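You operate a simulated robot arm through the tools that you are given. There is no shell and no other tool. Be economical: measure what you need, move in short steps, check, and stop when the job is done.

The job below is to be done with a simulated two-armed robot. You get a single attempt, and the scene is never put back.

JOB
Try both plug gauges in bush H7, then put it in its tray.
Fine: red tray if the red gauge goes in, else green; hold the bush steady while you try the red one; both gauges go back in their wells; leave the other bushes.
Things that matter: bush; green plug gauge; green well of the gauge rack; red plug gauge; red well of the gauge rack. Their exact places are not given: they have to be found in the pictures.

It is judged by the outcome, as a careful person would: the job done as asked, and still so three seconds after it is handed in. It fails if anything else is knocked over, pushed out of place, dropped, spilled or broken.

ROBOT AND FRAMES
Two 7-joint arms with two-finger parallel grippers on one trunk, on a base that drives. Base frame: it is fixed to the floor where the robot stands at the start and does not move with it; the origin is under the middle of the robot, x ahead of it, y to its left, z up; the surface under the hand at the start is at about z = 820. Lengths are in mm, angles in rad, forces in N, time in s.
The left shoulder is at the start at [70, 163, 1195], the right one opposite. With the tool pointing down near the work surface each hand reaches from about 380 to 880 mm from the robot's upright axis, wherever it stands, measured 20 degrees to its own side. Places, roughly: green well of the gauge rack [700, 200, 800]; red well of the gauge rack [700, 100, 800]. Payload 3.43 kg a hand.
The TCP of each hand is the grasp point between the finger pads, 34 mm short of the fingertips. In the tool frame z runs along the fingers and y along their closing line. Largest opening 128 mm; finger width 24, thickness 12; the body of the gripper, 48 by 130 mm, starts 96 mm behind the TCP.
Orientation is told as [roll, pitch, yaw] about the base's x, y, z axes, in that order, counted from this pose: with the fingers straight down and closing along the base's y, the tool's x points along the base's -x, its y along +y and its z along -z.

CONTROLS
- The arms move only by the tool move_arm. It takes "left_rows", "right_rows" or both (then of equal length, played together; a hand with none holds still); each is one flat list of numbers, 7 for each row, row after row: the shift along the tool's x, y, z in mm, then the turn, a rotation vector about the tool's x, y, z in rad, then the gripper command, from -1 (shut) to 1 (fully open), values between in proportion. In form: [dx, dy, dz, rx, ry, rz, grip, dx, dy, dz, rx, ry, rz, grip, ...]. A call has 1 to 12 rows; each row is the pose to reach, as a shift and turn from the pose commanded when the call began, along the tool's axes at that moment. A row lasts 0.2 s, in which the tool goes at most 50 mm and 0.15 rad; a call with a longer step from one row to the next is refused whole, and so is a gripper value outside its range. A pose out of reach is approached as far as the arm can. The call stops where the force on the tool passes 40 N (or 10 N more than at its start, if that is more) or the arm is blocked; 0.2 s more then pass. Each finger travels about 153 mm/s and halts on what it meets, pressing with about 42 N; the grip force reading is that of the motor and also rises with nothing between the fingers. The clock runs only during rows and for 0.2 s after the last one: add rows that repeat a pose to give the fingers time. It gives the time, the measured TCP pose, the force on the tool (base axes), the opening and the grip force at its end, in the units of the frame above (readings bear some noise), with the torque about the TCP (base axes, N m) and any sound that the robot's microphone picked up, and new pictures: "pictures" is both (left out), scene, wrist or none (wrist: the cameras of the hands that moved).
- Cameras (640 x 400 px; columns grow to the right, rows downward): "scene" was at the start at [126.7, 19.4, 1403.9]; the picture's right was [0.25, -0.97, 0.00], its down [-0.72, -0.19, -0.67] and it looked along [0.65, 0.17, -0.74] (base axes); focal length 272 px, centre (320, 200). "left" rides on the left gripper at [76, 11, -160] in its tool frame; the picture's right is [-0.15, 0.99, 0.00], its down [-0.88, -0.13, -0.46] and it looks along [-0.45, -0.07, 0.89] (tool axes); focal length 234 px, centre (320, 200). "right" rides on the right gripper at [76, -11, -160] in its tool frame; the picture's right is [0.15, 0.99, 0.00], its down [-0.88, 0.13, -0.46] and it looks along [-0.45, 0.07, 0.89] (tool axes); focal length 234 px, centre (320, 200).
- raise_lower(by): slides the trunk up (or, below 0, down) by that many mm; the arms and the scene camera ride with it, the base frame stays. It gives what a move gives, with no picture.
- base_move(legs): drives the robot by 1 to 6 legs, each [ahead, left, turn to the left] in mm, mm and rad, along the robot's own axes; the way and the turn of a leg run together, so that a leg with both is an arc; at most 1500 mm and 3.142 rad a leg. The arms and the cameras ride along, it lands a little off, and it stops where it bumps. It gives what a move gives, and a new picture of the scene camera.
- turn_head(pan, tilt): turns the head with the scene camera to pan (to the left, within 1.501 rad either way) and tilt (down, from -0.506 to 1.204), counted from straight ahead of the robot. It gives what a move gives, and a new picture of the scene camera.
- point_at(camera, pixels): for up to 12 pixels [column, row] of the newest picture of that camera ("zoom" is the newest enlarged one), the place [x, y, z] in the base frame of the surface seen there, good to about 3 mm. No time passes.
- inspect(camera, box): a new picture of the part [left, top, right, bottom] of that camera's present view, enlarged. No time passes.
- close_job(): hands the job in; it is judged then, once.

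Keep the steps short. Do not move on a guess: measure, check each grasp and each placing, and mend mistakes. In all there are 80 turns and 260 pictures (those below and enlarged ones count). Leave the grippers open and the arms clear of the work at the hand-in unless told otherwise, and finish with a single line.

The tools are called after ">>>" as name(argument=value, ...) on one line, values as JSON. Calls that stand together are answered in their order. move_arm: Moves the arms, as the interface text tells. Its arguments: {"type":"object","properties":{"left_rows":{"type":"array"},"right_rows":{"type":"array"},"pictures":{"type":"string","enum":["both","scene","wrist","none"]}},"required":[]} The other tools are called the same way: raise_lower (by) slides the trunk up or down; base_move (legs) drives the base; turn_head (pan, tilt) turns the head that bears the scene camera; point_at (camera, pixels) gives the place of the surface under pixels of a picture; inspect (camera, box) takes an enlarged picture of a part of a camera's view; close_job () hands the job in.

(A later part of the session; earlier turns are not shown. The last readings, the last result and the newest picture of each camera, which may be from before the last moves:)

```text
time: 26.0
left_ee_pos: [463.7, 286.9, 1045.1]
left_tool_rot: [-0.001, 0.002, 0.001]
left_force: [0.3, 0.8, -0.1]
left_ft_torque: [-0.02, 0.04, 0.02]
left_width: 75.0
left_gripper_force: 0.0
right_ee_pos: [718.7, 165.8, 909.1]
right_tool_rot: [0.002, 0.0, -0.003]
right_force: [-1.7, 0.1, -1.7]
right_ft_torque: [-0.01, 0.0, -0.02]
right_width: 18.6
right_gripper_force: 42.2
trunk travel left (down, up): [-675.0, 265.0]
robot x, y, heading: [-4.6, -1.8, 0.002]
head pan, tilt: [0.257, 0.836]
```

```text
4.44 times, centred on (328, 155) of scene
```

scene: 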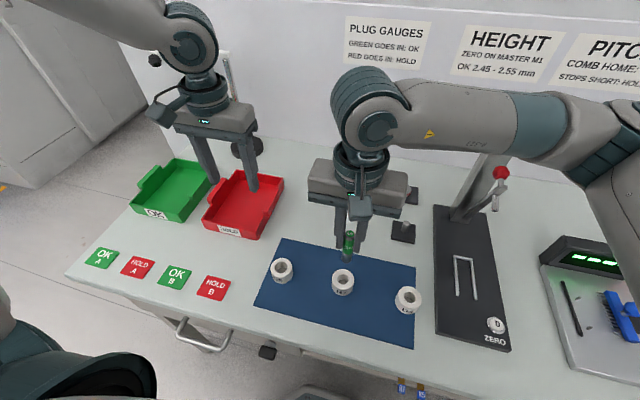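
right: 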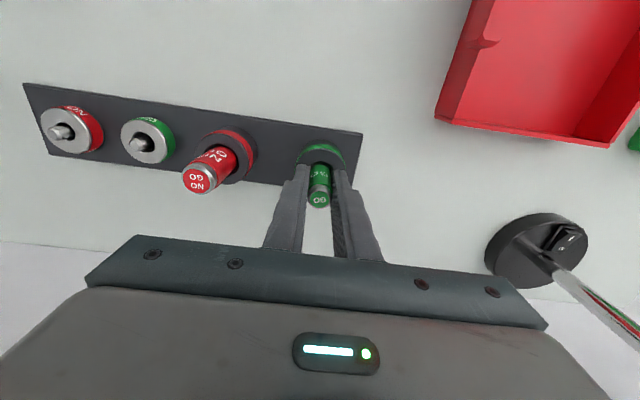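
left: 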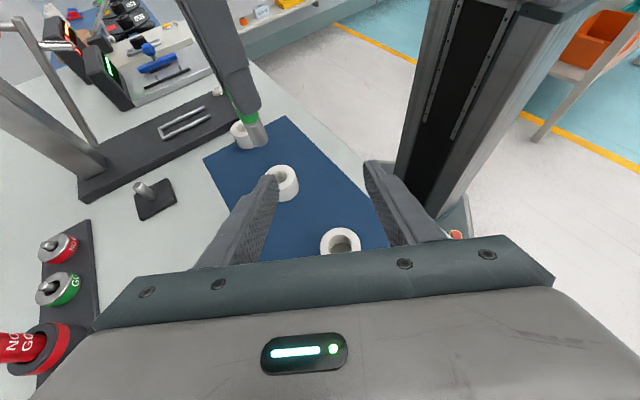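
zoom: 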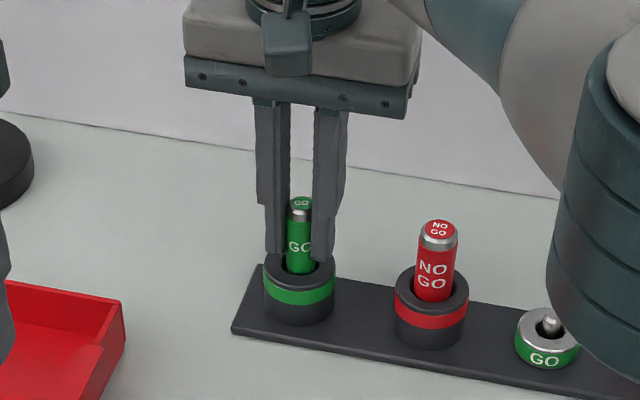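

It's in the well with no contact yet. I'll ease down until it touches the floor.

>>> move_arm(right_rows=[0, 0, 2, 0, 0, 0, -1, 0, 0, 4, 0, 0, 0, -1, 0, 0, 5, 0, 0, 0, -1, 0, 0, 5, 0, 0, 0, -1], pictures="none")

```text
time: 27.0
left_ee_pos: [462.7, 285.3, 1046.6]
left_tool_rot: [-0.001, -0.001, 0.0]
left_force: [0.5, -0.5, 0.7]
left_ft_torque: [0.02, 0.02, 0.01]
left_width: 75.2
left_gripper_force: 0.0
right_ee_pos: [718.2, 164.1, 907.4]
right_tool_rot: [0.001, -0.007, -0.002]
right_force: [5.3, 1.3, 19.3]
right_ft_torque: [0.13, -0.42, 0.02]
right_width: 18.5
right_gripper_force: 41.9
trunk travel left (down, up): [-675.0, 265.0]
robot x, y, heading: [2.0, -0.8, 0.001]
head pan, tilt: [0.257, 0.836]
```

Touching the floor at 19 N. I'll open to 57 mm and rise straight up.

>>> move_arm(right_rows=[0, 0, -2, 0, 0, 0, -0.1, 0, 0, -2, 0, 0, 0, -0.1, 0, 0, -2, 0, 0, 0, -0.1, 0, 0, -40, 0, 0, 0, -0.1, 0, 0, -85, 0, 0, 0, -0.1, 0, 0, -120, 0, 0, 0, -0.1, 0, 0, -120, 0, 0, 0, -0.1], pictures="wrist")

>>> inspect(camera="scene", box=[280, 120, 430, 220])

```text
time: 28.6
left_ee_pos: [462.6, 285.8, 1045.5]
left_tool_rot: [-0.002, 0.003, 0.001]
left_force: [0.9, -0.5, 0.1]
left_ft_torque: [0.0, 0.0, 0.01]
left_width: 74.9
left_gripper_force: 0.0
right_ee_pos: [717.4, 164.6, 1025.2]
right_tool_rot: [0.003, -0.002, -0.001]
right_force: [-1.5, 0.1, -0.4]
right_ft_torque: [-0.02, 0.01, -0.04]
right_width: 57.7
right_gripper_force: 0.0
trunk travel left (down, up): [-675.0, 265.0]
robot x, y, heading: [0.4, -0.8, -0.005]
head pan, tilt: [0.257, 0.836]
```

right: 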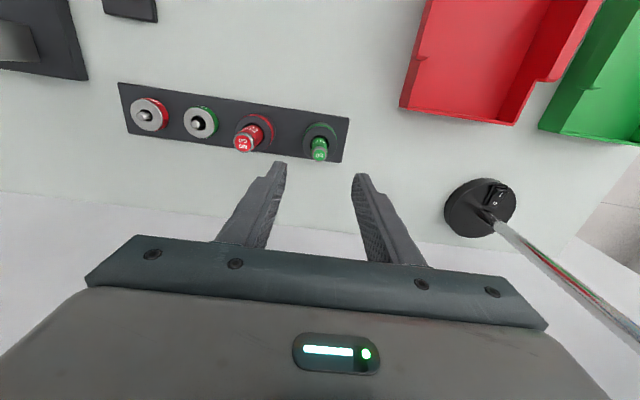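

```text
4.00 times, centred on (355, 170) of scene
```

zoom: 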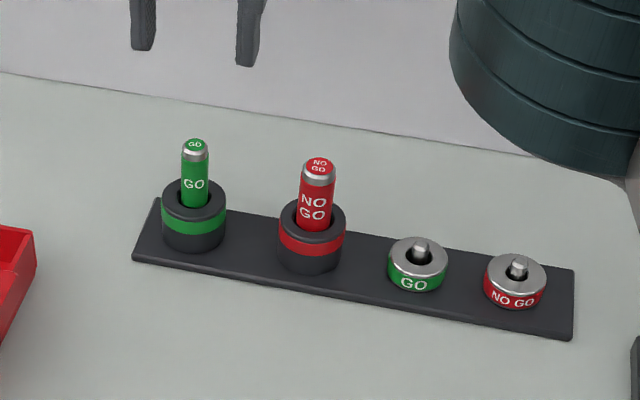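

Green is back in its well. Now I'll back the robot 100 mm so one hand can hold the bush from the robot side. Both hands are high and clear.

>>> base_move(legs=[[-100, 0, 0]])

```text
time: 29.8
left_ee_pos: [363.2, 286.3, 1045.4]
left_tool_rot: [-0.001, 0.001, 0.001]
left_force: [0.2, -0.9, -0.5]
left_ft_torque: [0.02, -0.03, -0.01]
left_width: 74.8
left_gripper_force: 0.1
right_ee_pos: [619.2, 165.3, 1023.8]
right_tool_rot: [0.001, 0.0, -0.001]
right_force: [-0.5, -0.9, 0.3]
right_ft_torque: [0.0, 0.02, 0.0]
right_width: 57.6
right_gripper_force: 0.1
trunk travel left (down, up): [-675.0, 265.0]
robot x, y, heading: [-101.3, 1.0, 0.002]
head pan, tilt: [0.257, 0.836]
```

scene: 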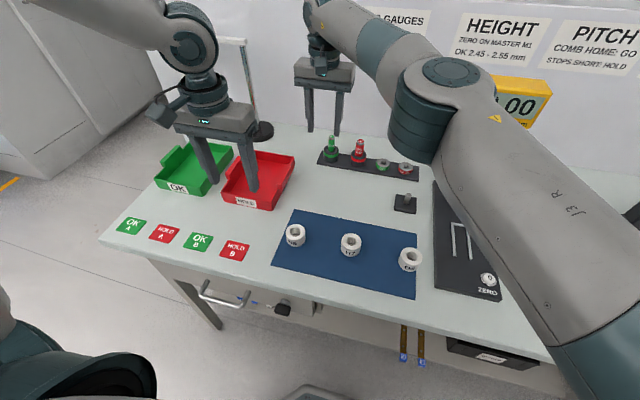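

I'll bring the right hand to a staging point on the robot side of H7, yawed 45°, ready to hold the bush from behind-right.

>>> move_arm(right_rows=[34, -23, 0, 0, 0, -0.087, 0.17, 68, -47, 0, 0, 0, -0.174, 0.17, 102, -70, 0, 0, 0, -0.262, 0.17, 136, -94, 0, 0, 0, -0.349, 0.17, 170, -118, 0, 0, 0, -0.436, 0.17, 205, -141, 0, 0, 0, -0.524, 0.17, 239, -165, 0, 0, 0, -0.611, 0.17, 273, -188, 0, 0, 0, -0.698, 0.17, 307, -212, 0, 0, 0, -0.785, 0.17, 307, -212, 0, 0, 0, -0.785, 0.17], pictures="none")

>>> move_arm(right_rows=[0, 0, 8, 0, -0.131, 0, 0.17, 0, 0, 16, 0, -0.262, 0, 0.17, 0, 0, 24, 0, -0.393, 0, 0.17, 0, 0, 32, 0, -0.524, 0, 0.17, 0, 0, 42, 0, -0.654, 0, 0.17, 0, 0, 56, 0, -0.785, 0, 0.17, 0, 0, 56, 0, -0.785, 0, 0.17])

```text
time: 31.9
left_ee_pos: [364.3, 287.3, 1045.5]
left_tool_rot: [0.0, 0.001, 0.0]
left_force: [1.5, -0.3, 0.1]
left_ft_torque: [-0.02, 0.0, -0.01]
left_width: 74.9
left_gripper_force: 0.1
right_ee_pos: [311.1, -47.1, 1023.4]
right_tool_rot: [0.0, -0.004, 0.784]
right_force: [-0.5, 0.8, 0.0]
right_ft_torque: [0.0, 0.0, -0.01]
right_width: 74.8
right_gripper_force: 0.0
trunk travel left (down, up): [-675.0, 265.0]
robot x, y, heading: [-102.1, -1.9, 0.003]
head pan, tilt: [0.257, 0.836]
```

```text
time: 33.5
left_ee_pos: [363.5, 287.4, 1045.3]
left_tool_rot: [-0.002, 0.002, 0.001]
left_force: [0.0, -1.9, -0.1]
left_ft_torque: [-0.02, -0.01, 0.02]
left_width: 74.9
left_gripper_force: 0.2
right_ee_pos: [377.0, -25.2, 952.4]
right_tool_rot: [0.0, -0.788, 0.786]
right_force: [0.3, 1.0, 0.1]
right_ft_torque: [0.0, 0.0, -0.04]
right_width: 75.0
right_gripper_force: 0.1
right hand out of reach, approached as far as the arm can: row 3, 4, 5, 6, 7
trunk travel left (down, up): [-675.0, 265.0]
robot x, y, heading: [-100.3, -0.6, 0.001]
head pan, tilt: [0.257, 0.836]
```

scene: 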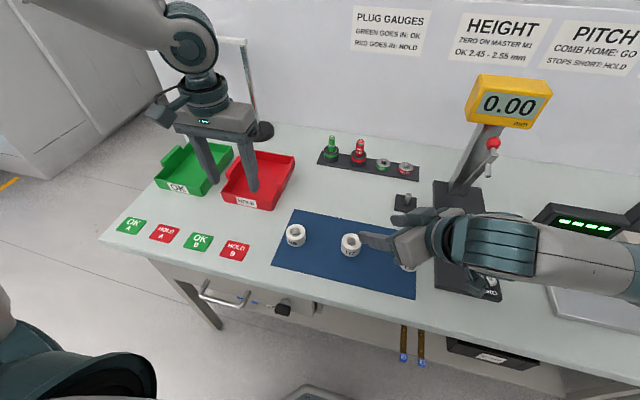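
right: 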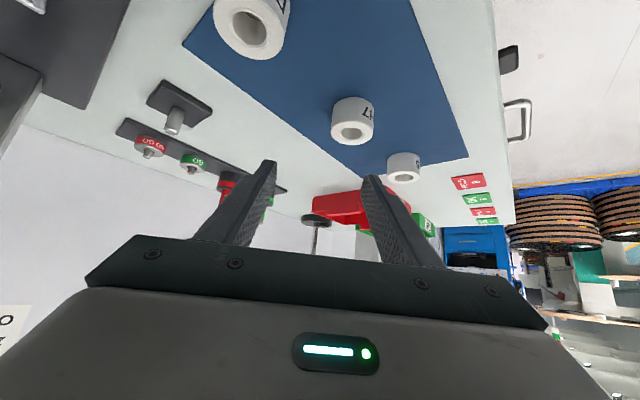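

The staging point itself was too close, and the hand sits at (377, -25, 952) with the right tilt. H7 is further out, so I'll try directly above the grasp point (387, 28, 930).

>>> move_arm(right_rows=[-5, 10, 16, 0, 0, 0, 0.17, -10, 20, 32, 0, 0, 0, 0.17, -16, 30, 47, 0, 0, 0, 0.17, -16, 30, 47, 0, 0, 0, 0.17])

```text
time: 34.5
left_ee_pos: [363.6, 285.2, 1044.0]
left_tool_rot: [-0.003, 0.001, 0.001]
left_force: [-0.5, -0.2, 0.8]
left_ft_torque: [0.02, -0.02, -0.01]
left_width: 74.6
left_gripper_force: 0.1
right_ee_pos: [387.5, 27.2, 929.1]
right_tool_rot: [0.0, -0.788, 0.784]
right_force: [-0.4, 0.2, -0.6]
right_ft_torque: [-0.03, -0.01, 0.0]
right_width: 75.1
right_gripper_force: 0.1
trunk travel left (down, up): [-675.0, 265.0]
robot x, y, heading: [-101.7, 1.8, -0.001]
head pan, tilt: [0.257, 0.836]
```

scene: 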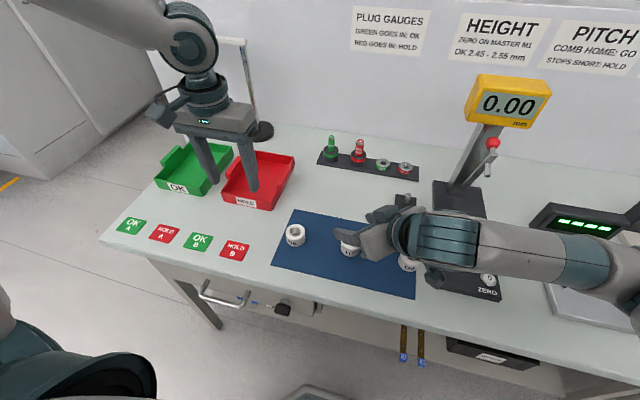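
right: 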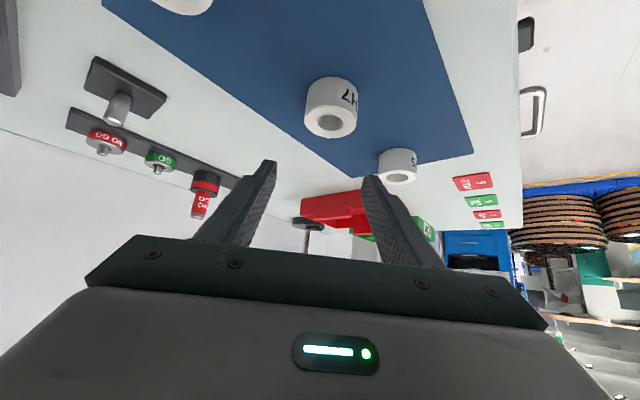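

Reachable. I'll descend 67 mm straight down around H7, then pause to check before closing.

>>> move_arm(right_rows=[16, 0, 16, 0, 0, 0, 0.17, 32, 0, 32, 0, 0, 0, 0.17, 42, 0, 42, 0, 0, 0, 0.17, 47, 0, 47, 0, 0, 0, 0.17, 47, 0, 47, 0, 0, 0, 0.17])

>>> inspect(camera="scene", box=[310, 195, 410, 275])

```text
time: 35.8
left_ee_pos: [363.8, 286.1, 1045.8]
left_tool_rot: [-0.001, 0.001, 0.0]
left_force: [0.1, 0.0, -0.2]
left_ft_torque: [-0.03, 0.01, 0.0]
left_width: 75.1
left_gripper_force: 0.0
right_ee_pos: [388.2, 27.5, 863.8]
right_tool_rot: [0.0, -0.788, 0.784]
right_force: [0.5, 0.3, 0.5]
right_ft_torque: [0.02, -0.02, -0.01]
right_width: 74.9
right_gripper_force: 0.0
trunk travel left (down, up): [-675.0, 265.0]
robot x, y, heading: [-105.0, 0.0, -0.0]
head pan, tilt: [0.257, 0.836]
```

scene: 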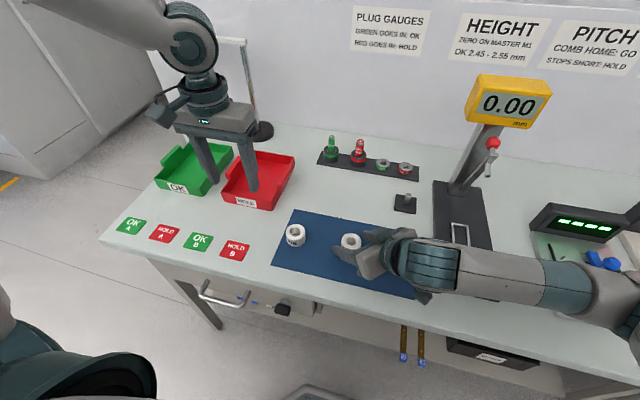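
right: 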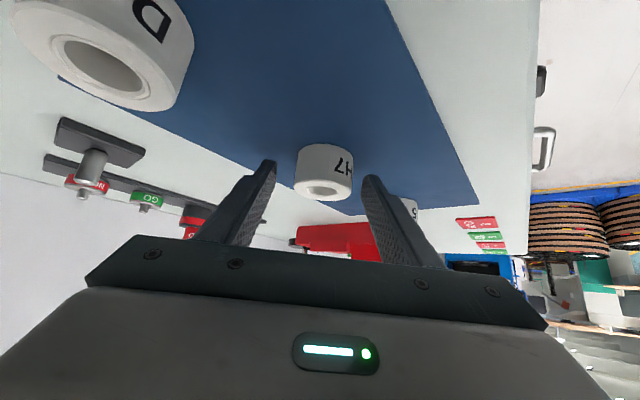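

```text
5.00 times, centred on (360, 235) of scene
```

zoom: 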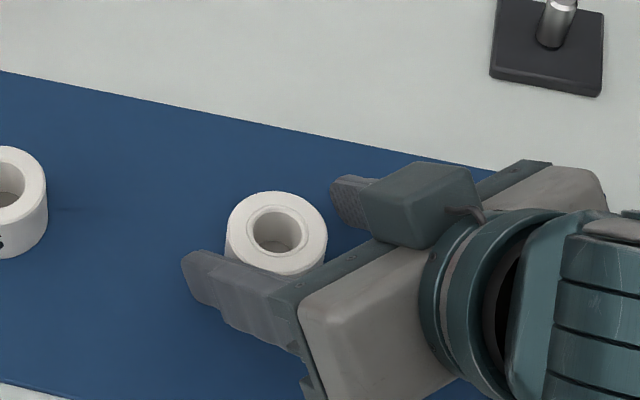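

H7 sits between the fingers, within about 2 mm of centre. I'll close on it.

>>> move_arm(right_rows=[0, 0, 0, 0, 0, 0, -0.1, 0, 0, 0, 0, 0, 0, -0.2, 0, 0, 0, 0, 0, 0, -0.28, 0, 0, 0, 0, 0, 0, -0.36, 0, 0, 0, 0, 0, 0, -1, 0, 0, 0, 0, 0, 0, -1], pictures="wrist")

>>> inspect(camera="scene", box=[320, 210, 400, 260])

```text
time: 37.1
left_ee_pos: [364.3, 286.5, 1044.2]
left_tool_rot: [-0.002, 0.003, 0.0]
left_force: [-0.4, -0.7, -0.3]
left_ft_torque: [0.01, 0.02, 0.02]
left_width: 74.9
left_gripper_force: 0.0
right_ee_pos: [388.7, 26.3, 863.4]
right_tool_rot: [0.0, -0.788, 0.783]
right_force: [0.6, 0.9, 0.9]
right_ft_torque: [-0.04, -0.04, -0.04]
right_width: 46.1
right_gripper_force: 42.3
trunk travel left (down, up): [-675.0, 265.0]
robot x, y, heading: [-96.4, 1.3, -0.003]
head pan, tilt: [0.257, 0.836]
```

right: 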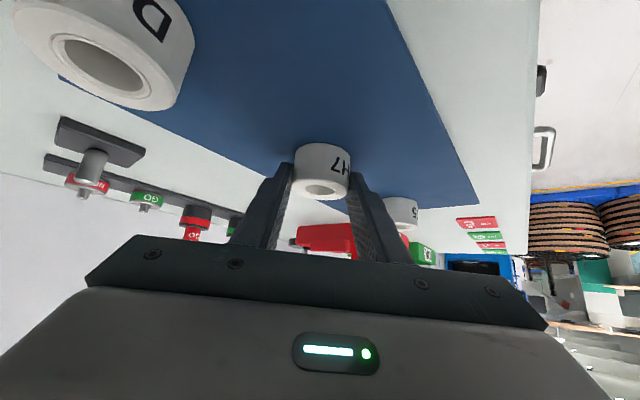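

```text
8.00 times, centred on (360, 235) of scene
```

zoom: 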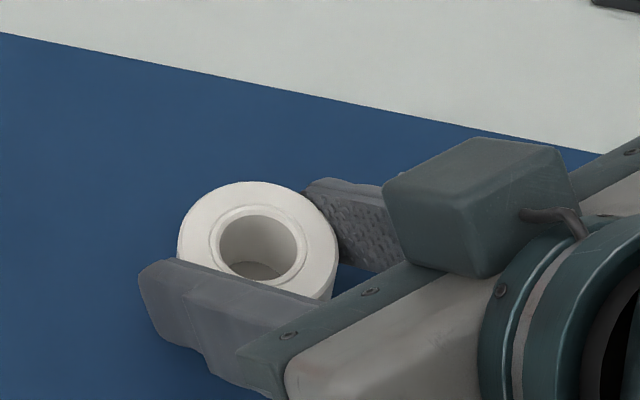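

H7 is held at 46.1 mm. I'll measure the box on top of the right gripper, so the other hand can keep clear of it, and re-measure the bush rim and red gauge.

>>> point_at(camera="zoom", pixels=[[430, 200], [500, 150], [570, 190], [370, 290], [420, 360], [180, 240], [337, 240], [258, 184], [212, 242], [305, 245], [262, 208], [600, 150]])

>>> inspect(camera="scene", box=[310, 125, 390, 175])

```text
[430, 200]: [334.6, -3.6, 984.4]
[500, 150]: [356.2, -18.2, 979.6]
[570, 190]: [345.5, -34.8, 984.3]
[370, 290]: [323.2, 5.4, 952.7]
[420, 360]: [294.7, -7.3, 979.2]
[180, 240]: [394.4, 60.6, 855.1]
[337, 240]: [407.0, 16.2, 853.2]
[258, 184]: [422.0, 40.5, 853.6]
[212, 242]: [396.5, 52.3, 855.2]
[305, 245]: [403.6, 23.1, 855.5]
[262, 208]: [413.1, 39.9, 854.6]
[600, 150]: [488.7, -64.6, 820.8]
```

```text
8.00 times, centred on (350, 150) of scene
```

zoom: 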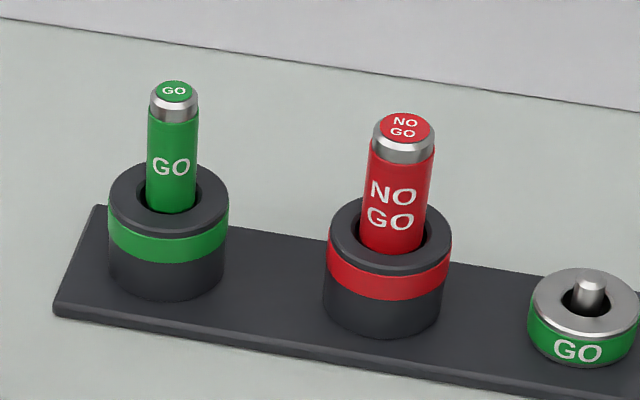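

>>> point_at(camera="zoom", pixels=[[405, 127], [374, 152], [434, 152], [330, 228], [450, 235], [173, 91], [395, 205]])

>>> move_arm(left_rows=[-30, -19, 0, 0, 0, 0.13, -0.1, -60, -38, 0, 0, 0, 0.26, -0.1, -90, -57, 0, 0, 0, 0.39, -0.1, -120, -76, 0, 0, 0, 0.52, -0.1, -150, -95, 0, 0, 0, 0.65, -0.1, -180, -114, 0, 0, 0, 0.785, -0.1, -215, -133, 0, 0, 0, 0.785, -0.1, -250, -152, 0, 0, 0, 0.785, -0.1, -285, -171, 0, 0, 0, 0.785, -0.1, -320, -190, 0, 0, 0, 0.785, -0.1, -356, -209, 0, 0, 0, 0.785, -0.1, -356, -209, 0, 0, 0, 0.785, -0.1])

```text
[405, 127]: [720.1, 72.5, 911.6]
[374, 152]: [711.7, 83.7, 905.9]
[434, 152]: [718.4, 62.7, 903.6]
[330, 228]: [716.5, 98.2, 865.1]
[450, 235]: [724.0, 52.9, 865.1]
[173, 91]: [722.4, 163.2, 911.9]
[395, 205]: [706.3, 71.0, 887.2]
```

```text
time: 39.8
left_ee_pos: [558.9, 212.7, 1060.7]
left_tool_rot: [-0.002, -0.002, -0.786]
left_force: [0.4, 0.1, -0.6]
left_ft_torque: [-0.02, -0.01, 0.01]
left_width: 57.4
left_gripper_force: 0.0
left hand out of reach, approached as far as the arm can: row 6, 7, 8, 9, 10, 11, 12
right_ee_pos: [388.2, 28.2, 863.5]
right_tool_rot: [0.0, -0.79, 0.783]
right_force: [-1.2, -0.3, 2.0]
right_ft_torque: [0.06, 0.03, 0.02]
right_width: 46.4
right_gripper_force: 42.1
trunk travel left (down, up): [-675.0, 265.0]
robot x, y, heading: [-102.4, 1.8, -0.004]
head pan, tilt: [0.257, 0.836]
```

scene: 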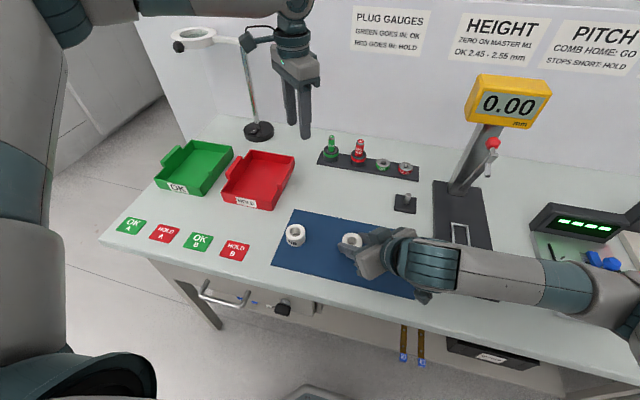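
left: 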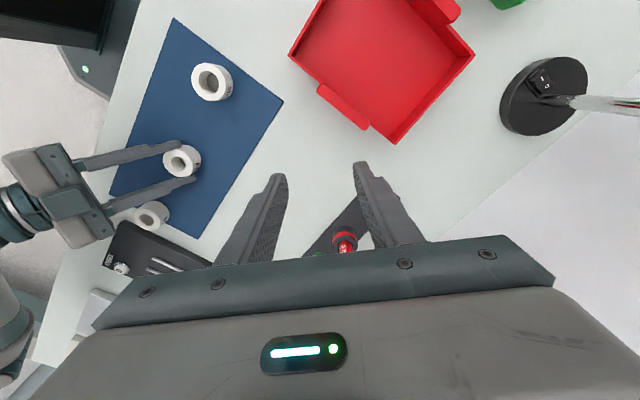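

Yaw -45° limits the left arm's reach. I'll go back to yaw 0 and try for the red gauge.

>>> move_arm(left_rows=[0, 0, 0, 0, 0, -0.14, -0.1, 0, 0, 0, 0, 0, -0.28, -0.1, -20, 2, 0, 0, 0, -0.42, -0.1, -50, 4, 5, 0, 0, -0.56, -0.1, -90, 7, 10, 0, 0, -0.7, -0.1, -130, 10, 15, 0, 0, -0.785, -0.1, -170, 14, 25, 0, 0, -0.785, -0.1, -209, 17, 30, 0, 0, -0.785, -0.1, -209, 17, 30, 0, 0, -0.785, -0.1])

```text
time: 41.8
left_ee_pos: [564.2, 218.1, 1059.8]
left_tool_rot: [-0.003, 0.001, -0.001]
left_force: [0.2, -0.7, 0.3]
left_ft_torque: [-0.04, -0.01, 0.02]
left_width: 57.9
left_gripper_force: 0.1
left hand out of reach, approached as far as the arm can: row 3, 4, 5, 6, 7, 8, 9
right_ee_pos: [387.2, 26.1, 863.3]
right_tool_rot: [0.0, -0.789, 0.783]
right_force: [-0.1, -0.3, 3.4]
right_ft_torque: [0.05, 0.0, 0.0]
right_width: 46.2
right_gripper_force: 42.3
trunk travel left (down, up): [-675.0, 265.0]
robot x, y, heading: [-96.7, -0.9, -0.002]
head pan, tilt: [0.257, 0.836]
```

scene: 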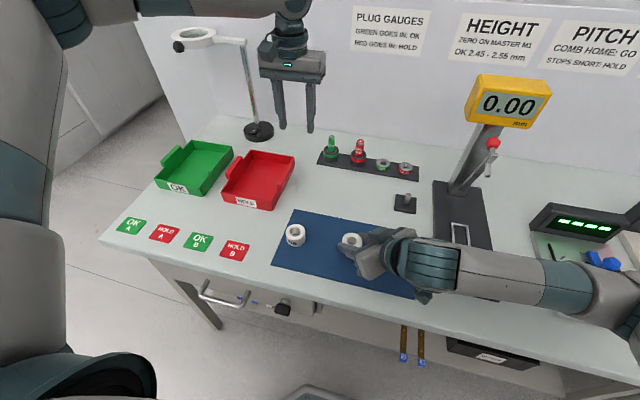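
left: 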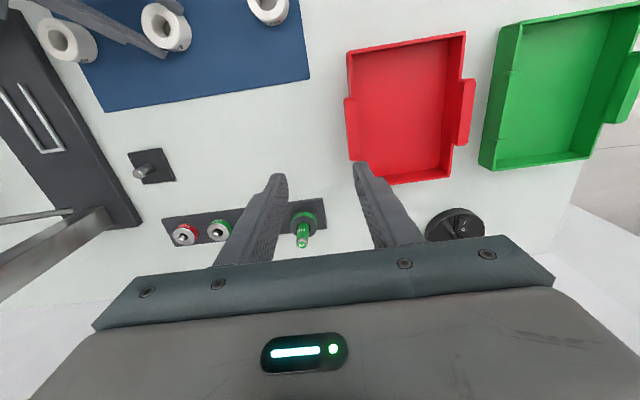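

The left arm is stuck in an awkward elbow posture. I'll bring it back to its start pose relative to the robot to unwind it, then approach again.

>>> move_arm(left_rows=[15, 38, -8, 0, 0, 0, -0.1, 32, 76, -16, 0, 0, 0, -0.1, 50, 114, -24, 0, 0, 0, -0.1, 66, 152, -32, 0, 0, 0, -0.1, 83, 190, -40, 0, 0, 0, -0.1, 100, 227, -48, 0, 0, 0, -0.1, 100, 227, -48, 0, 0, 0, -0.1], pictures="scene")

>>> move_arm(left_rows=[-23, -33, 3, 0, 0, 0, -0.1, -46, -66, 6, 0, 0, 0, -0.1, -70, -100, 10, 0, 0, 0, -0.1, -93, -133, 14, 0, 0, 0, -0.1, -116, -166, 20, 0, 0, 0, -0.1, -140, -200, 30, 0, 0, 0, -0.1, -163, -234, 40, 0, 0, 0, -0.1, -186, -267, 50, 0, 0, 0, -0.1, -209, -301, 60, 0, 0, 0, -0.1, -232, -334, 70, 0, 0, 0, -0.1, -255, -368, 78, 0, 0, 0, -0.1, -255, -368, 78, 0, 0, 0, -0.1])

```text
time: 43.4
left_ee_pos: [467.6, 445.5, 1107.6]
left_tool_rot: [-0.001, 0.001, 0.001]
left_force: [0.2, -0.3, -0.6]
left_ft_torque: [0.02, 0.01, -0.04]
left_width: 57.6
left_gripper_force: 0.2
right_ee_pos: [387.3, 26.7, 863.3]
right_tool_rot: [0.001, -0.789, 0.785]
right_force: [-0.6, 2.6, 4.3]
right_ft_torque: [0.12, 0.0, 0.07]
right_width: 46.3
right_gripper_force: 41.4
trunk travel left (down, up): [-675.0, 265.0]
robot x, y, heading: [-100.6, -1.6, 0.002]
head pan, tilt: [0.257, 0.836]
```

scene: 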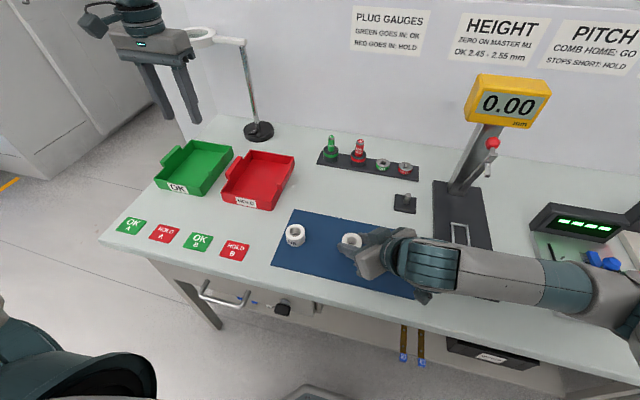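

```text
time: 46.0
left_ee_pos: [572.9, 229.5, 1061.8]
left_tool_rot: [-0.003, -0.001, -0.002]
left_force: [-0.5, -0.4, -0.3]
left_ft_torque: [0.0, 0.0, -0.01]
left_width: 57.7
left_gripper_force: 0.2
left hand out of reach, approached as far as the arm can: row 6, 7, 8, 9, 10, 11, 12
right_ee_pos: [388.7, 27.0, 863.5]
right_tool_rot: [0.001, -0.79, 0.785]
right_force: [2.2, -1.9, 4.0]
right_ft_torque: [-0.05, -0.19, -0.12]
right_width: 46.0
right_gripper_force: 42.0
trunk travel left (down, up): [-675.0, 265.0]
robot x, y, heading: [-95.1, 1.9, -0.0]
head pan, tilt: [0.257, 0.836]
```

scene: 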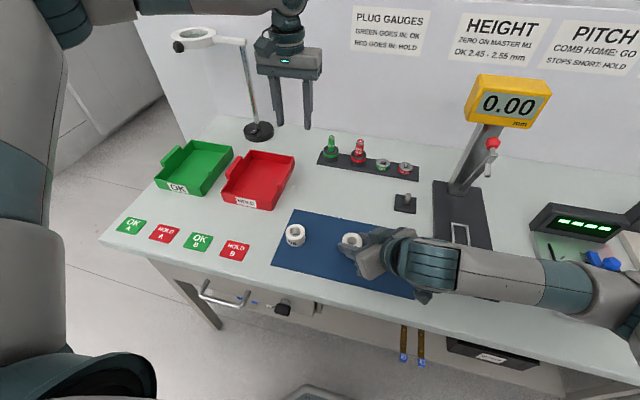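
left: 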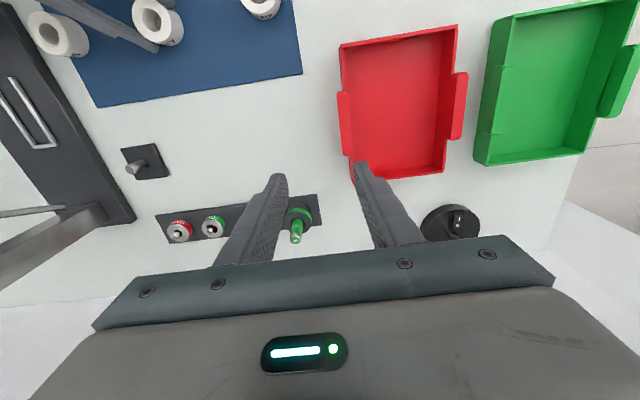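

Still stuck at the same place, so the left arm can't reach the rack here. New plan: mirror the roles. The left hand holds H7 from its own side with yaw -45°, and the right hand, which reached the rack well, takes the red gauge. First the right hand releases the bush, rises and untilts.

>>> move_arm(right_rows=[0, 0, 0, 0, 0, 0, 0.17, 0, 0, 0, 0, 0, 0, 0.17, -25, 0, -25, 0, 0, 0, 0.17, -55, 0, -55, 0, 0, 0, 0.17, -85, 0, -85, 0, 0, 0, 0.17, -100, 0, -100, 0, 0.13, 0, 0.17, -110, 0, -110, 0, 0.26, 0, 0.17, -110, 0, -110, 0, 0.39, 0, 0.17, -110, 0, -110, 0, 0.52, 0, 0.17, -110, 0, -110, 0, 0.65, 0, 0.17, -110, 0, -110, 0, 0.788, 0, 0.17, -110, 0, -110, 0, 0.788, 0, 0.17], pictures="none")

>>> inspect(camera="scene", box=[260, 180, 460, 300])

```text
time: 48.5
left_ee_pos: [571.8, 227.0, 1062.9]
left_tool_rot: [-0.002, 0.001, 0.002]
left_force: [-0.1, -0.7, 1.1]
left_ft_torque: [0.0, 0.02, 0.01]
left_width: 57.4
left_gripper_force: 0.1
right_ee_pos: [387.5, 26.5, 1020.2]
right_tool_rot: [0.0, 0.002, 0.783]
right_force: [-0.8, -0.5, 0.5]
right_ft_torque: [0.0, 0.02, 0.06]
right_width: 74.9
right_gripper_force: 0.0
trunk travel left (down, up): [-675.0, 265.0]
robot x, y, heading: [-100.7, 0.2, -0.0]
head pan, tilt: [0.257, 0.836]
```

```text
3.20 times, centred on (360, 240) of scene
```

zoom: 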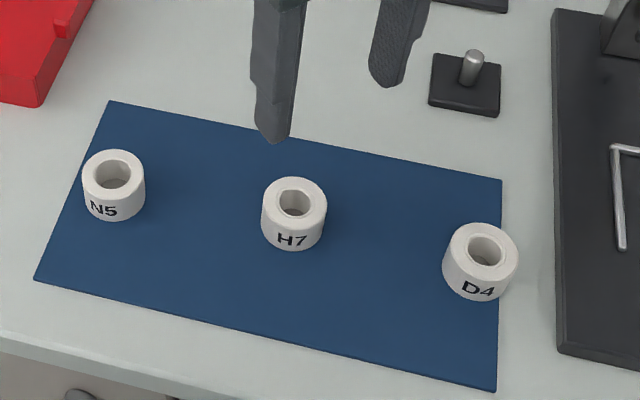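

H7 stands undisturbed. The right hand goes over the red gauge at yaw 0, testing its reach from here, while the left backs off.

>>> move_arm(right_rows=[-30, -22, 0, 0, 0, 0.087, 0.17, -60, -45, 0, 0, 0, 0.174, 0.1, -90, -67, 0, 0, 0, 0.262, 0, -120, -89, 0, 0, 0, 0.349, -0.1, -150, -111, 0, 0, 0, 0.436, -0.1, -180, -134, 0, 0, 0, 0.524, -0.1, -210, -156, 0, 0, 0, 0.611, -0.1, -240, -178, 0, 0, 0, 0.698, -0.1, -269, -200, 0, 0, 0, 0.785, -0.1, -269, -200, 0, 0, 0, 0.785, -0.1], left_rows=[12, 14, 0, 0, 0, 0, 0.17, 24, 28, 0, 0, 0, 0, 0.17, 36, 42, 0, 0, 0, 0, 0.17, 48, 56, 0, 0, 0, 0, 0.17, 60, 70, 0, 0, 0, 0, 0.17, 72, 84, 0, 0, 0, 0, 0.17, 84, 98, 0, 0, 0, 0, 0.17, 96, 110, 0, 0, 0, 0, 0.17, 108, 110, 0, 0, 0, 0, 0.17, 120, 110, 0, 0, 0, 0, 0.17])

```text
time: 50.8
left_ee_pos: [457.1, 335.4, 1061.7]
left_tool_rot: [-0.002, 0.004, -0.001]
left_force: [0.3, 0.1, 0.5]
left_ft_torque: [0.01, -0.01, -0.01]
left_width: 75.0
left_gripper_force: 0.0
right_ee_pos: [678.5, 54.5, 1013.1]
right_tool_rot: [0.0, -0.001, 0.0]
right_force: [0.6, -0.2, 0.3]
right_ft_torque: [0.0, 0.0, -0.03]
right_width: 57.6
right_gripper_force: 0.0
right hand out of reach, approached as far as the arm can: row 8, 9, 10
trunk travel left (down, up): [-675.0, 265.0]
robot x, y, heading: [-98.8, -0.5, -0.003]
head pan, tilt: [0.257, 0.836]
```

scene: 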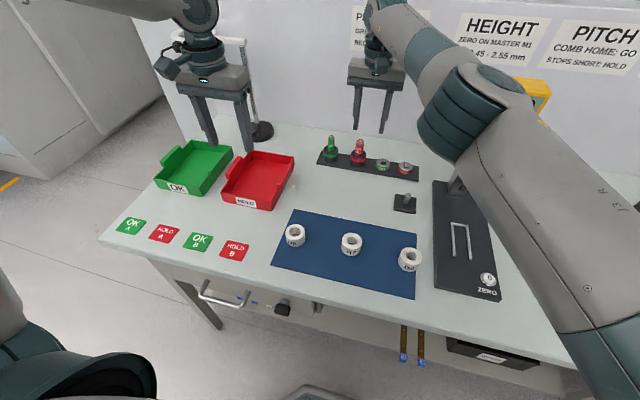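
right: 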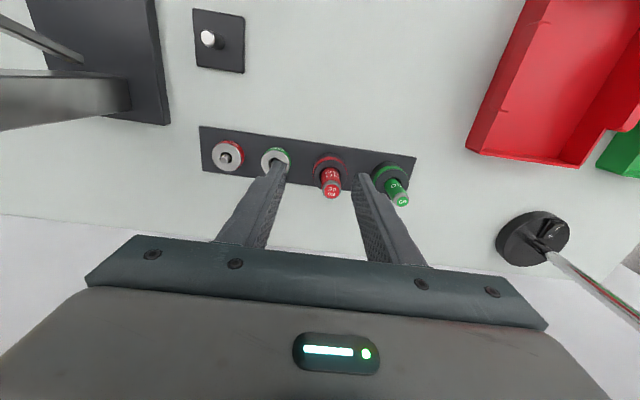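
left: 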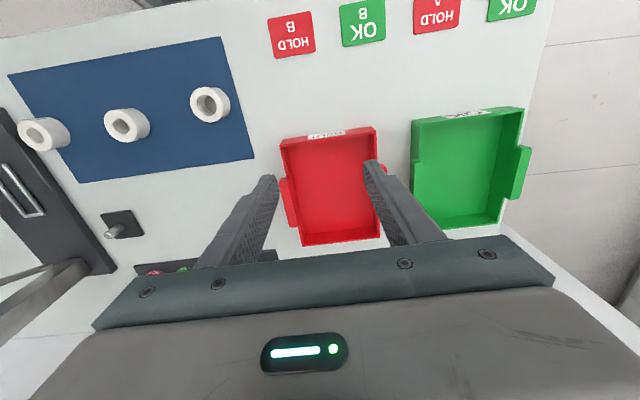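

The right hand is 41 mm short of red, so I'll drive forward for the pick. But first I'll test that the left hand can reach the mirrored hold pose from this base position: yaw -45°, then a 45° tilt above H7.

>>> move_arm(left_rows=[11, -31, 6, 0, 0, 0.112, 0.17, 22, -62, 12, 0, 0, 0.224, 0.17, 33, -92, 18, 0, 0, 0.336, 0.17, 44, -123, 24, 0, 0, 0.45, 0.17, 55, -154, 30, 0, 0, 0.56, 0.17, 66, -185, 36, 0, 0, 0.67, 0.17, 77, -215, 42, 0, 0, 0.785, 0.17, 77, -215, 42, 0, 0, 0.785, 0.17], pictures="none")

>>> move_arm(left_rows=[-8, -7, 12, 0, -0.131, 0, 0.17, -16, -14, 24, 0, -0.262, 0, 0.17, -25, -21, 36, 0, -0.393, 0, 0.17, -34, -28, 48, 0, -0.524, 0, 0.17, -43, -35, 65, 0, -0.654, 0, 0.17, -57, -44, 80, 0, -0.785, 0, 0.17, -57, -44, 90, 0, -0.785, 0, 0.17, -57, -44, 90, 0, -0.785, 0, 0.17])

```text
time: 52.5
left_ee_pos: [378.2, 124.8, 1021.6]
left_tool_rot: [-0.004, -0.003, -0.783]
left_force: [-0.4, 0.4, -0.3]
left_ft_torque: [0.01, 0.0, -0.01]
left_width: 75.0
left_gripper_force: 0.0
left hand out of reach, approached as far as the arm can: row 7, 8
right_ee_pos: [677.7, 55.6, 1013.5]
right_tool_rot: [0.0, -0.002, -0.002]
right_force: [0.2, 0.2, -0.1]
right_ft_torque: [-0.02, -0.01, 0.02]
right_width: 57.6
right_gripper_force: 0.1
trunk travel left (down, up): [-675.0, 265.0]
robot x, y, heading: [-100.0, -0.8, -0.003]
head pan, tilt: [0.257, 0.836]
```

```text
time: 54.4
left_ee_pos: [390.1, 71.2, 948.3]
left_tool_rot: [-0.004, -0.785, -0.782]
left_force: [-0.7, 0.2, -0.3]
left_ft_torque: [0.02, -0.01, -0.03]
left_width: 74.8
left_gripper_force: 0.1
left hand out of reach, approached as far as the arm can: row 6, 7, 8
right_ee_pos: [678.5, 54.3, 1012.3]
right_tool_rot: [0.0, -0.003, -0.002]
right_force: [-0.2, 0.4, 0.6]
right_ft_torque: [-0.01, -0.01, 0.02]
right_width: 57.7
right_gripper_force: 0.1
trunk travel left (down, up): [-675.0, 265.0]
robot x, y, heading: [-98.9, 1.7, 0.0]
head pan, tilt: [0.257, 0.836]
```

scene: 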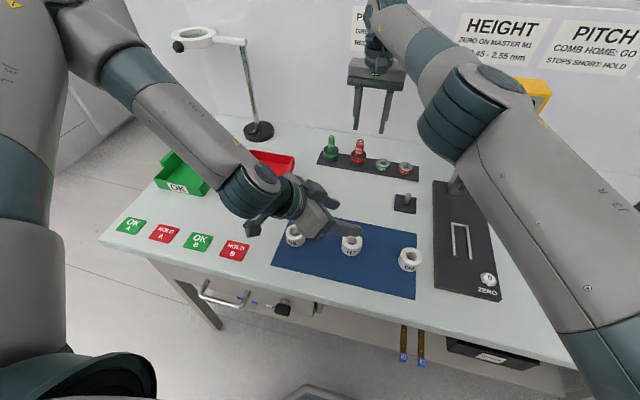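
left: 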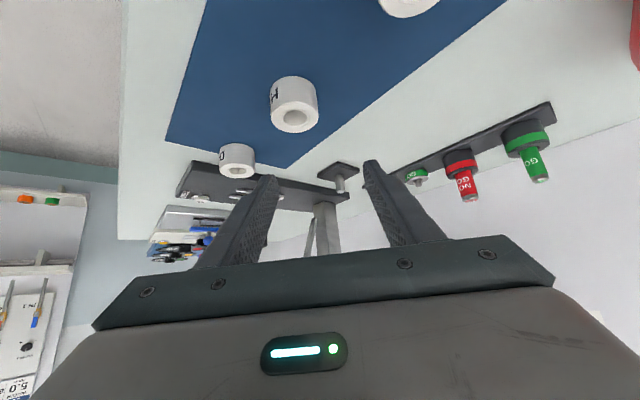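

The left comes within about 25 mm: its limit is toward the right. Shifting the robot 80 mm to its right will cure that. I'll back the left hand off, pre-place the right hand, then drive forward 100 and right 80 to pick red.

>>> move_arm(right_rows=[15, 25, 0, 0, 0, 0, -0.1, 30, 50, 0, 0, 0, 0, -0.1, 45, 75, 0, 0, 0, 0, -0.1, 59, 101, 0, 0, 0, 0, -0.1], left_rows=[0, 0, -20, 0, 0, 0, 0.17, 0, 0, -40, 0, 0, 0, 0.17, 0, 0, -60, 0, 0, 0, 0.17, 0, 0, -80, 0, 0, 0, 0.17], pictures="none")

>>> base_move(legs=[[100, -80, 0]])

```text
time: 55.4
left_ee_pos: [398.8, 111.7, 1004.3]
left_tool_rot: [-0.005, -0.784, -0.78]
left_force: [-1.0, 0.4, -0.6]
left_ft_torque: [0.0, 0.01, 0.02]
left_width: 75.0
left_gripper_force: 0.0
left hand out of reach, approached as far as the arm can: row 1, 2, 3, 4
right_ee_pos: [617.8, 157.4, 1013.4]
right_tool_rot: [0.0, -0.001, -0.002]
right_force: [0.5, -0.3, 0.6]
right_ft_torque: [-0.04, -0.02, 0.0]
right_width: 57.7
right_gripper_force: 0.1
trunk travel left (down, up): [-675.0, 265.0]
robot x, y, heading: [-96.3, 2.1, 0.001]
head pan, tilt: [0.257, 0.836]
```

```text
time: 56.6
left_ee_pos: [497.2, 30.8, 1004.3]
left_tool_rot: [-0.005, -0.786, -0.781]
left_force: [0.0, -0.5, 1.0]
left_ft_torque: [0.01, -0.02, 0.04]
left_width: 74.8
left_gripper_force: 0.0
right_ee_pos: [718.6, 77.5, 1013.4]
right_tool_rot: [-0.002, -0.002, 0.002]
right_force: [0.0, -0.2, -0.4]
right_ft_torque: [0.02, 0.04, 0.04]
right_width: 57.5
right_gripper_force: 0.2
trunk travel left (down, up): [-675.0, 265.0]
robot x, y, heading: [2.7, -78.0, 0.004]
head pan, tilt: [0.257, 0.836]
```

scene: 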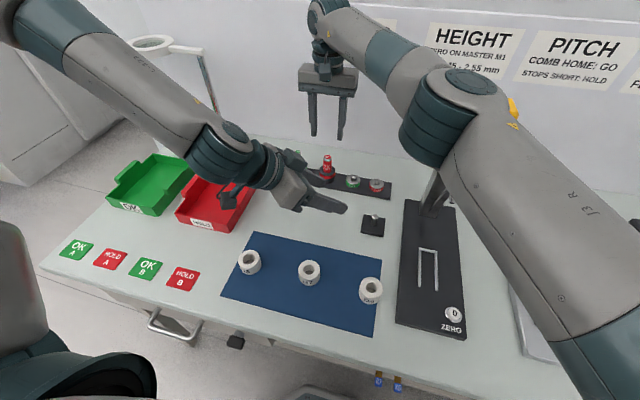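

The right hand is over the red gauge. I'll take a close look to measure its axis.

>>> inspect(camera="right", box=[256, 100, 384, 180])

```text
5.00 times, centred on (320, 140) of right
```

zoom: 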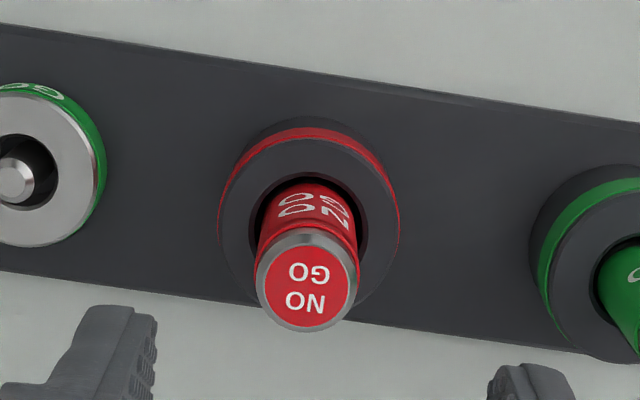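

>>> point_at(camera="zoom", pixels=[[305, 288], [262, 280], [350, 282], [307, 240], [305, 326], [222, 210], [398, 215], [310, 150]])

```text
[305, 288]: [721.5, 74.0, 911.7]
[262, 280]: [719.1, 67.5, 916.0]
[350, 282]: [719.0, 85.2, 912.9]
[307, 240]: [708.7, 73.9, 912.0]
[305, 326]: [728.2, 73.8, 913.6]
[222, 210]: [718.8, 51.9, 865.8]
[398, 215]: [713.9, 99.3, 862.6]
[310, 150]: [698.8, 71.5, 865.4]
```

The red axis is at about (719, 75.3). I'll descend to TCP z 907 and close.

>>> move_arm(right_rows=[0, -2, 45, 0, 0, 0, -0.1, 0, -2, 85, 0, 0, 0, -0.1, 0, -2, 106, 0, 0, 0, -0.1, 0, -2, 106, 0, 0, 0, -0.1, 0, -2, 106, 0, 0, 0, -0.4, 0, -2, 106, 0, 0, 0, -1, 0, -2, 106, 0, 0, 0, -1], pictures="wrist")

```text
time: 58.2
left_ee_pos: [496.9, 31.1, 1003.7]
left_tool_rot: [-0.005, -0.783, -0.78]
left_force: [0.4, -0.3, 0.3]
left_ft_torque: [0.02, 0.02, -0.01]
left_width: 74.9
left_gripper_force: 0.1
right_ee_pos: [718.3, 77.2, 907.1]
right_tool_rot: [0.001, -0.001, 0.002]
right_force: [1.0, 0.8, 1.4]
right_ft_torque: [0.09, 0.05, 0.0]
right_width: 23.7
right_gripper_force: 42.5
trunk travel left (down, up): [-675.0, 265.0]
robot x, y, heading: [-2.1, -84.0, 0.002]
head pan, tilt: [0.257, 0.836]
```

right: 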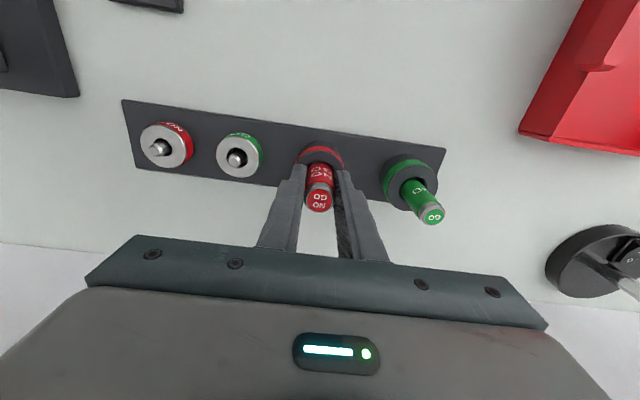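

Red is gripped at 23.7 mm, and the TCP is at about (718.3, 77, 907). I'll lift 110 mm.

>>> move_arm(right_rows=[0, 0, -20, 0, 0, 0, -1, 0, 0, -50, 0, 0, 0, -1, 0, 0, -85, 0, 0, 0, -1, 0, 0, -115, 0, 0, 0, -1, 0, 0, -115, 0, 0, 0, -1], pictures="scene")

>>> inspect(camera="scene", box=[270, 90, 400, 200])

```text
time: 59.4
left_ee_pos: [498.7, 29.9, 1004.0]
left_tool_rot: [-0.005, -0.783, -0.779]
left_force: [0.2, 0.4, 0.9]
left_ft_torque: [-0.02, 0.01, -0.03]
left_width: 74.9
left_gripper_force: 0.0
right_ee_pos: [719.0, 73.9, 1023.3]
right_tool_rot: [0.001, -0.001, 0.001]
right_force: [0.2, 0.1, -2.1]
right_ft_torque: [-0.03, 0.01, 0.03]
right_width: 23.4
right_gripper_force: 41.8
trunk travel left (down, up): [-675.0, 265.0]
robot x, y, heading: [-0.0, -81.0, 0.001]
head pan, tilt: [0.257, 0.836]
```

scene: 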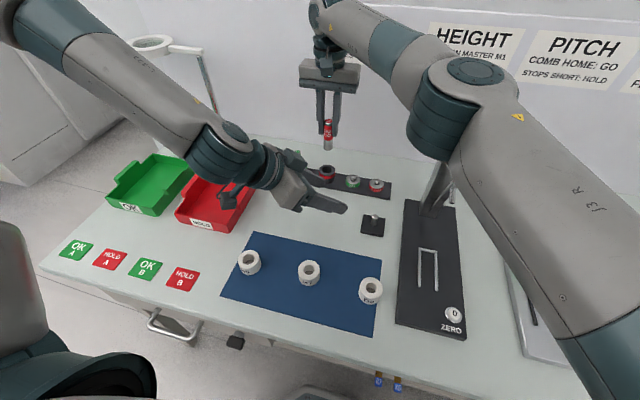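

```text
3.64 times, centred on (335, 145) of scene
```

zoom: 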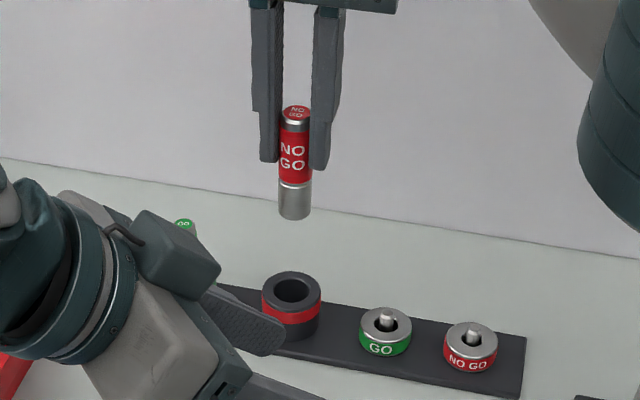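

Red is out and held firmly. I'll drive back 100 mm, keeping the sideways shift.

>>> base_move(legs=[[-100, 0, 0]])

```text
time: 60.6
left_ee_pos: [399.0, 31.9, 1004.0]
left_tool_rot: [-0.005, -0.783, -0.78]
left_force: [0.2, -0.2, 1.2]
left_ft_torque: [0.03, -0.06, 0.02]
left_width: 75.2
left_gripper_force: 0.0
right_ee_pos: [619.4, 74.8, 1020.9]
right_tool_rot: [-0.001, 0.0, 0.001]
right_force: [-0.2, 0.2, -1.1]
right_ft_torque: [-0.01, 0.0, -0.04]
right_width: 24.0
right_gripper_force: 42.2
trunk travel left (down, up): [-675.0, 265.0]
robot x, y, heading: [-101.1, -78.5, 0.001]
head pan, tilt: [0.257, 0.836]
```

scene: 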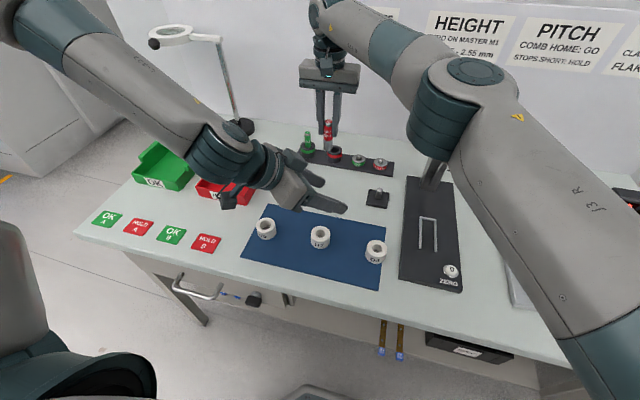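

Now the left hand goes above the grasp point (389, 49, 930).

>>> move_arm(left_rows=[16, 1, 10, 0, 0, 0, 0.17, 33, 2, 20, 0, 0, 0, 0.17, 50, 3, 30, 0, 0, 0, 0.17, 66, 5, 39, 0, 0, 0, 0.17, 66, 5, 39, 0, 0, 0, 0.17])

>>> inspect(camera="scene", box=[260, 180, 400, 270])

```text
time: 61.8
left_ee_pos: [387.8, 47.4, 928.8]
left_tool_rot: [-0.005, -0.786, -0.781]
left_force: [1.3, 1.1, -0.3]
left_ft_torque: [0.01, 0.05, 0.01]
left_width: 74.6
left_gripper_force: 0.0
right_ee_pos: [617.9, 75.6, 1022.3]
right_tool_rot: [0.0, -0.003, 0.001]
right_force: [0.3, 0.3, -1.2]
right_ft_torque: [0.01, -0.02, -0.01]
right_width: 23.7
right_gripper_force: 42.5
trunk travel left (down, up): [-675.0, 265.0]
robot x, y, heading: [-101.7, -79.9, 0.002]
head pan, tilt: [0.257, 0.836]
```

scene: 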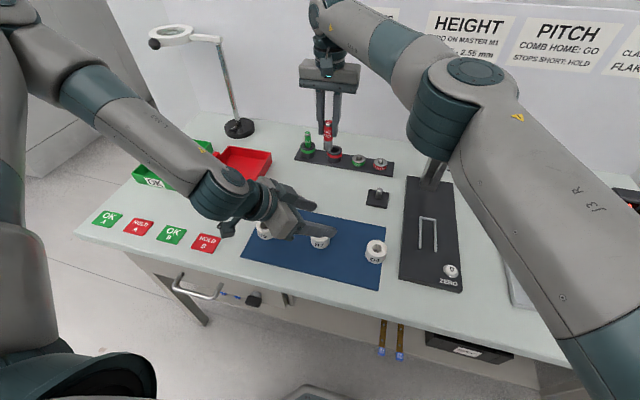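
left: 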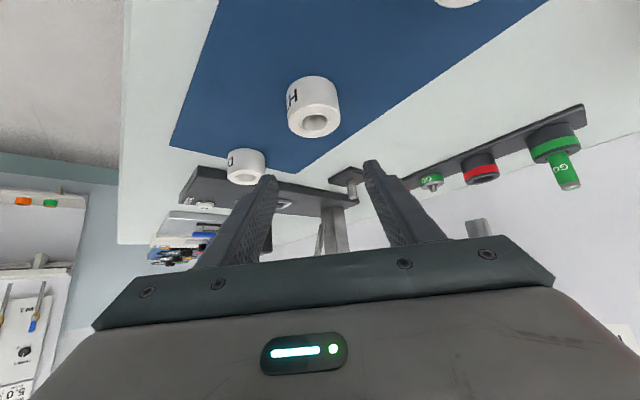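

```text
4.44 times, centred on (330, 225) of scene
```

zoom: 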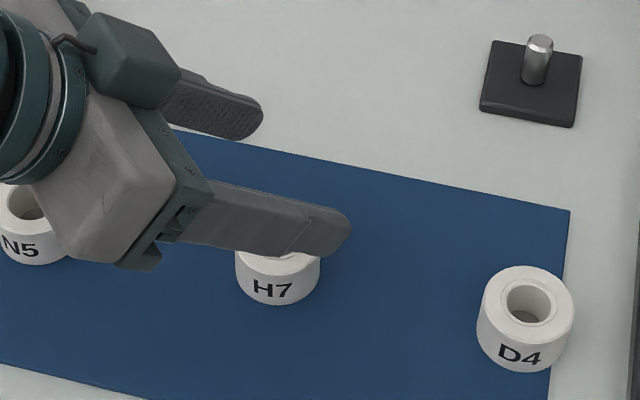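

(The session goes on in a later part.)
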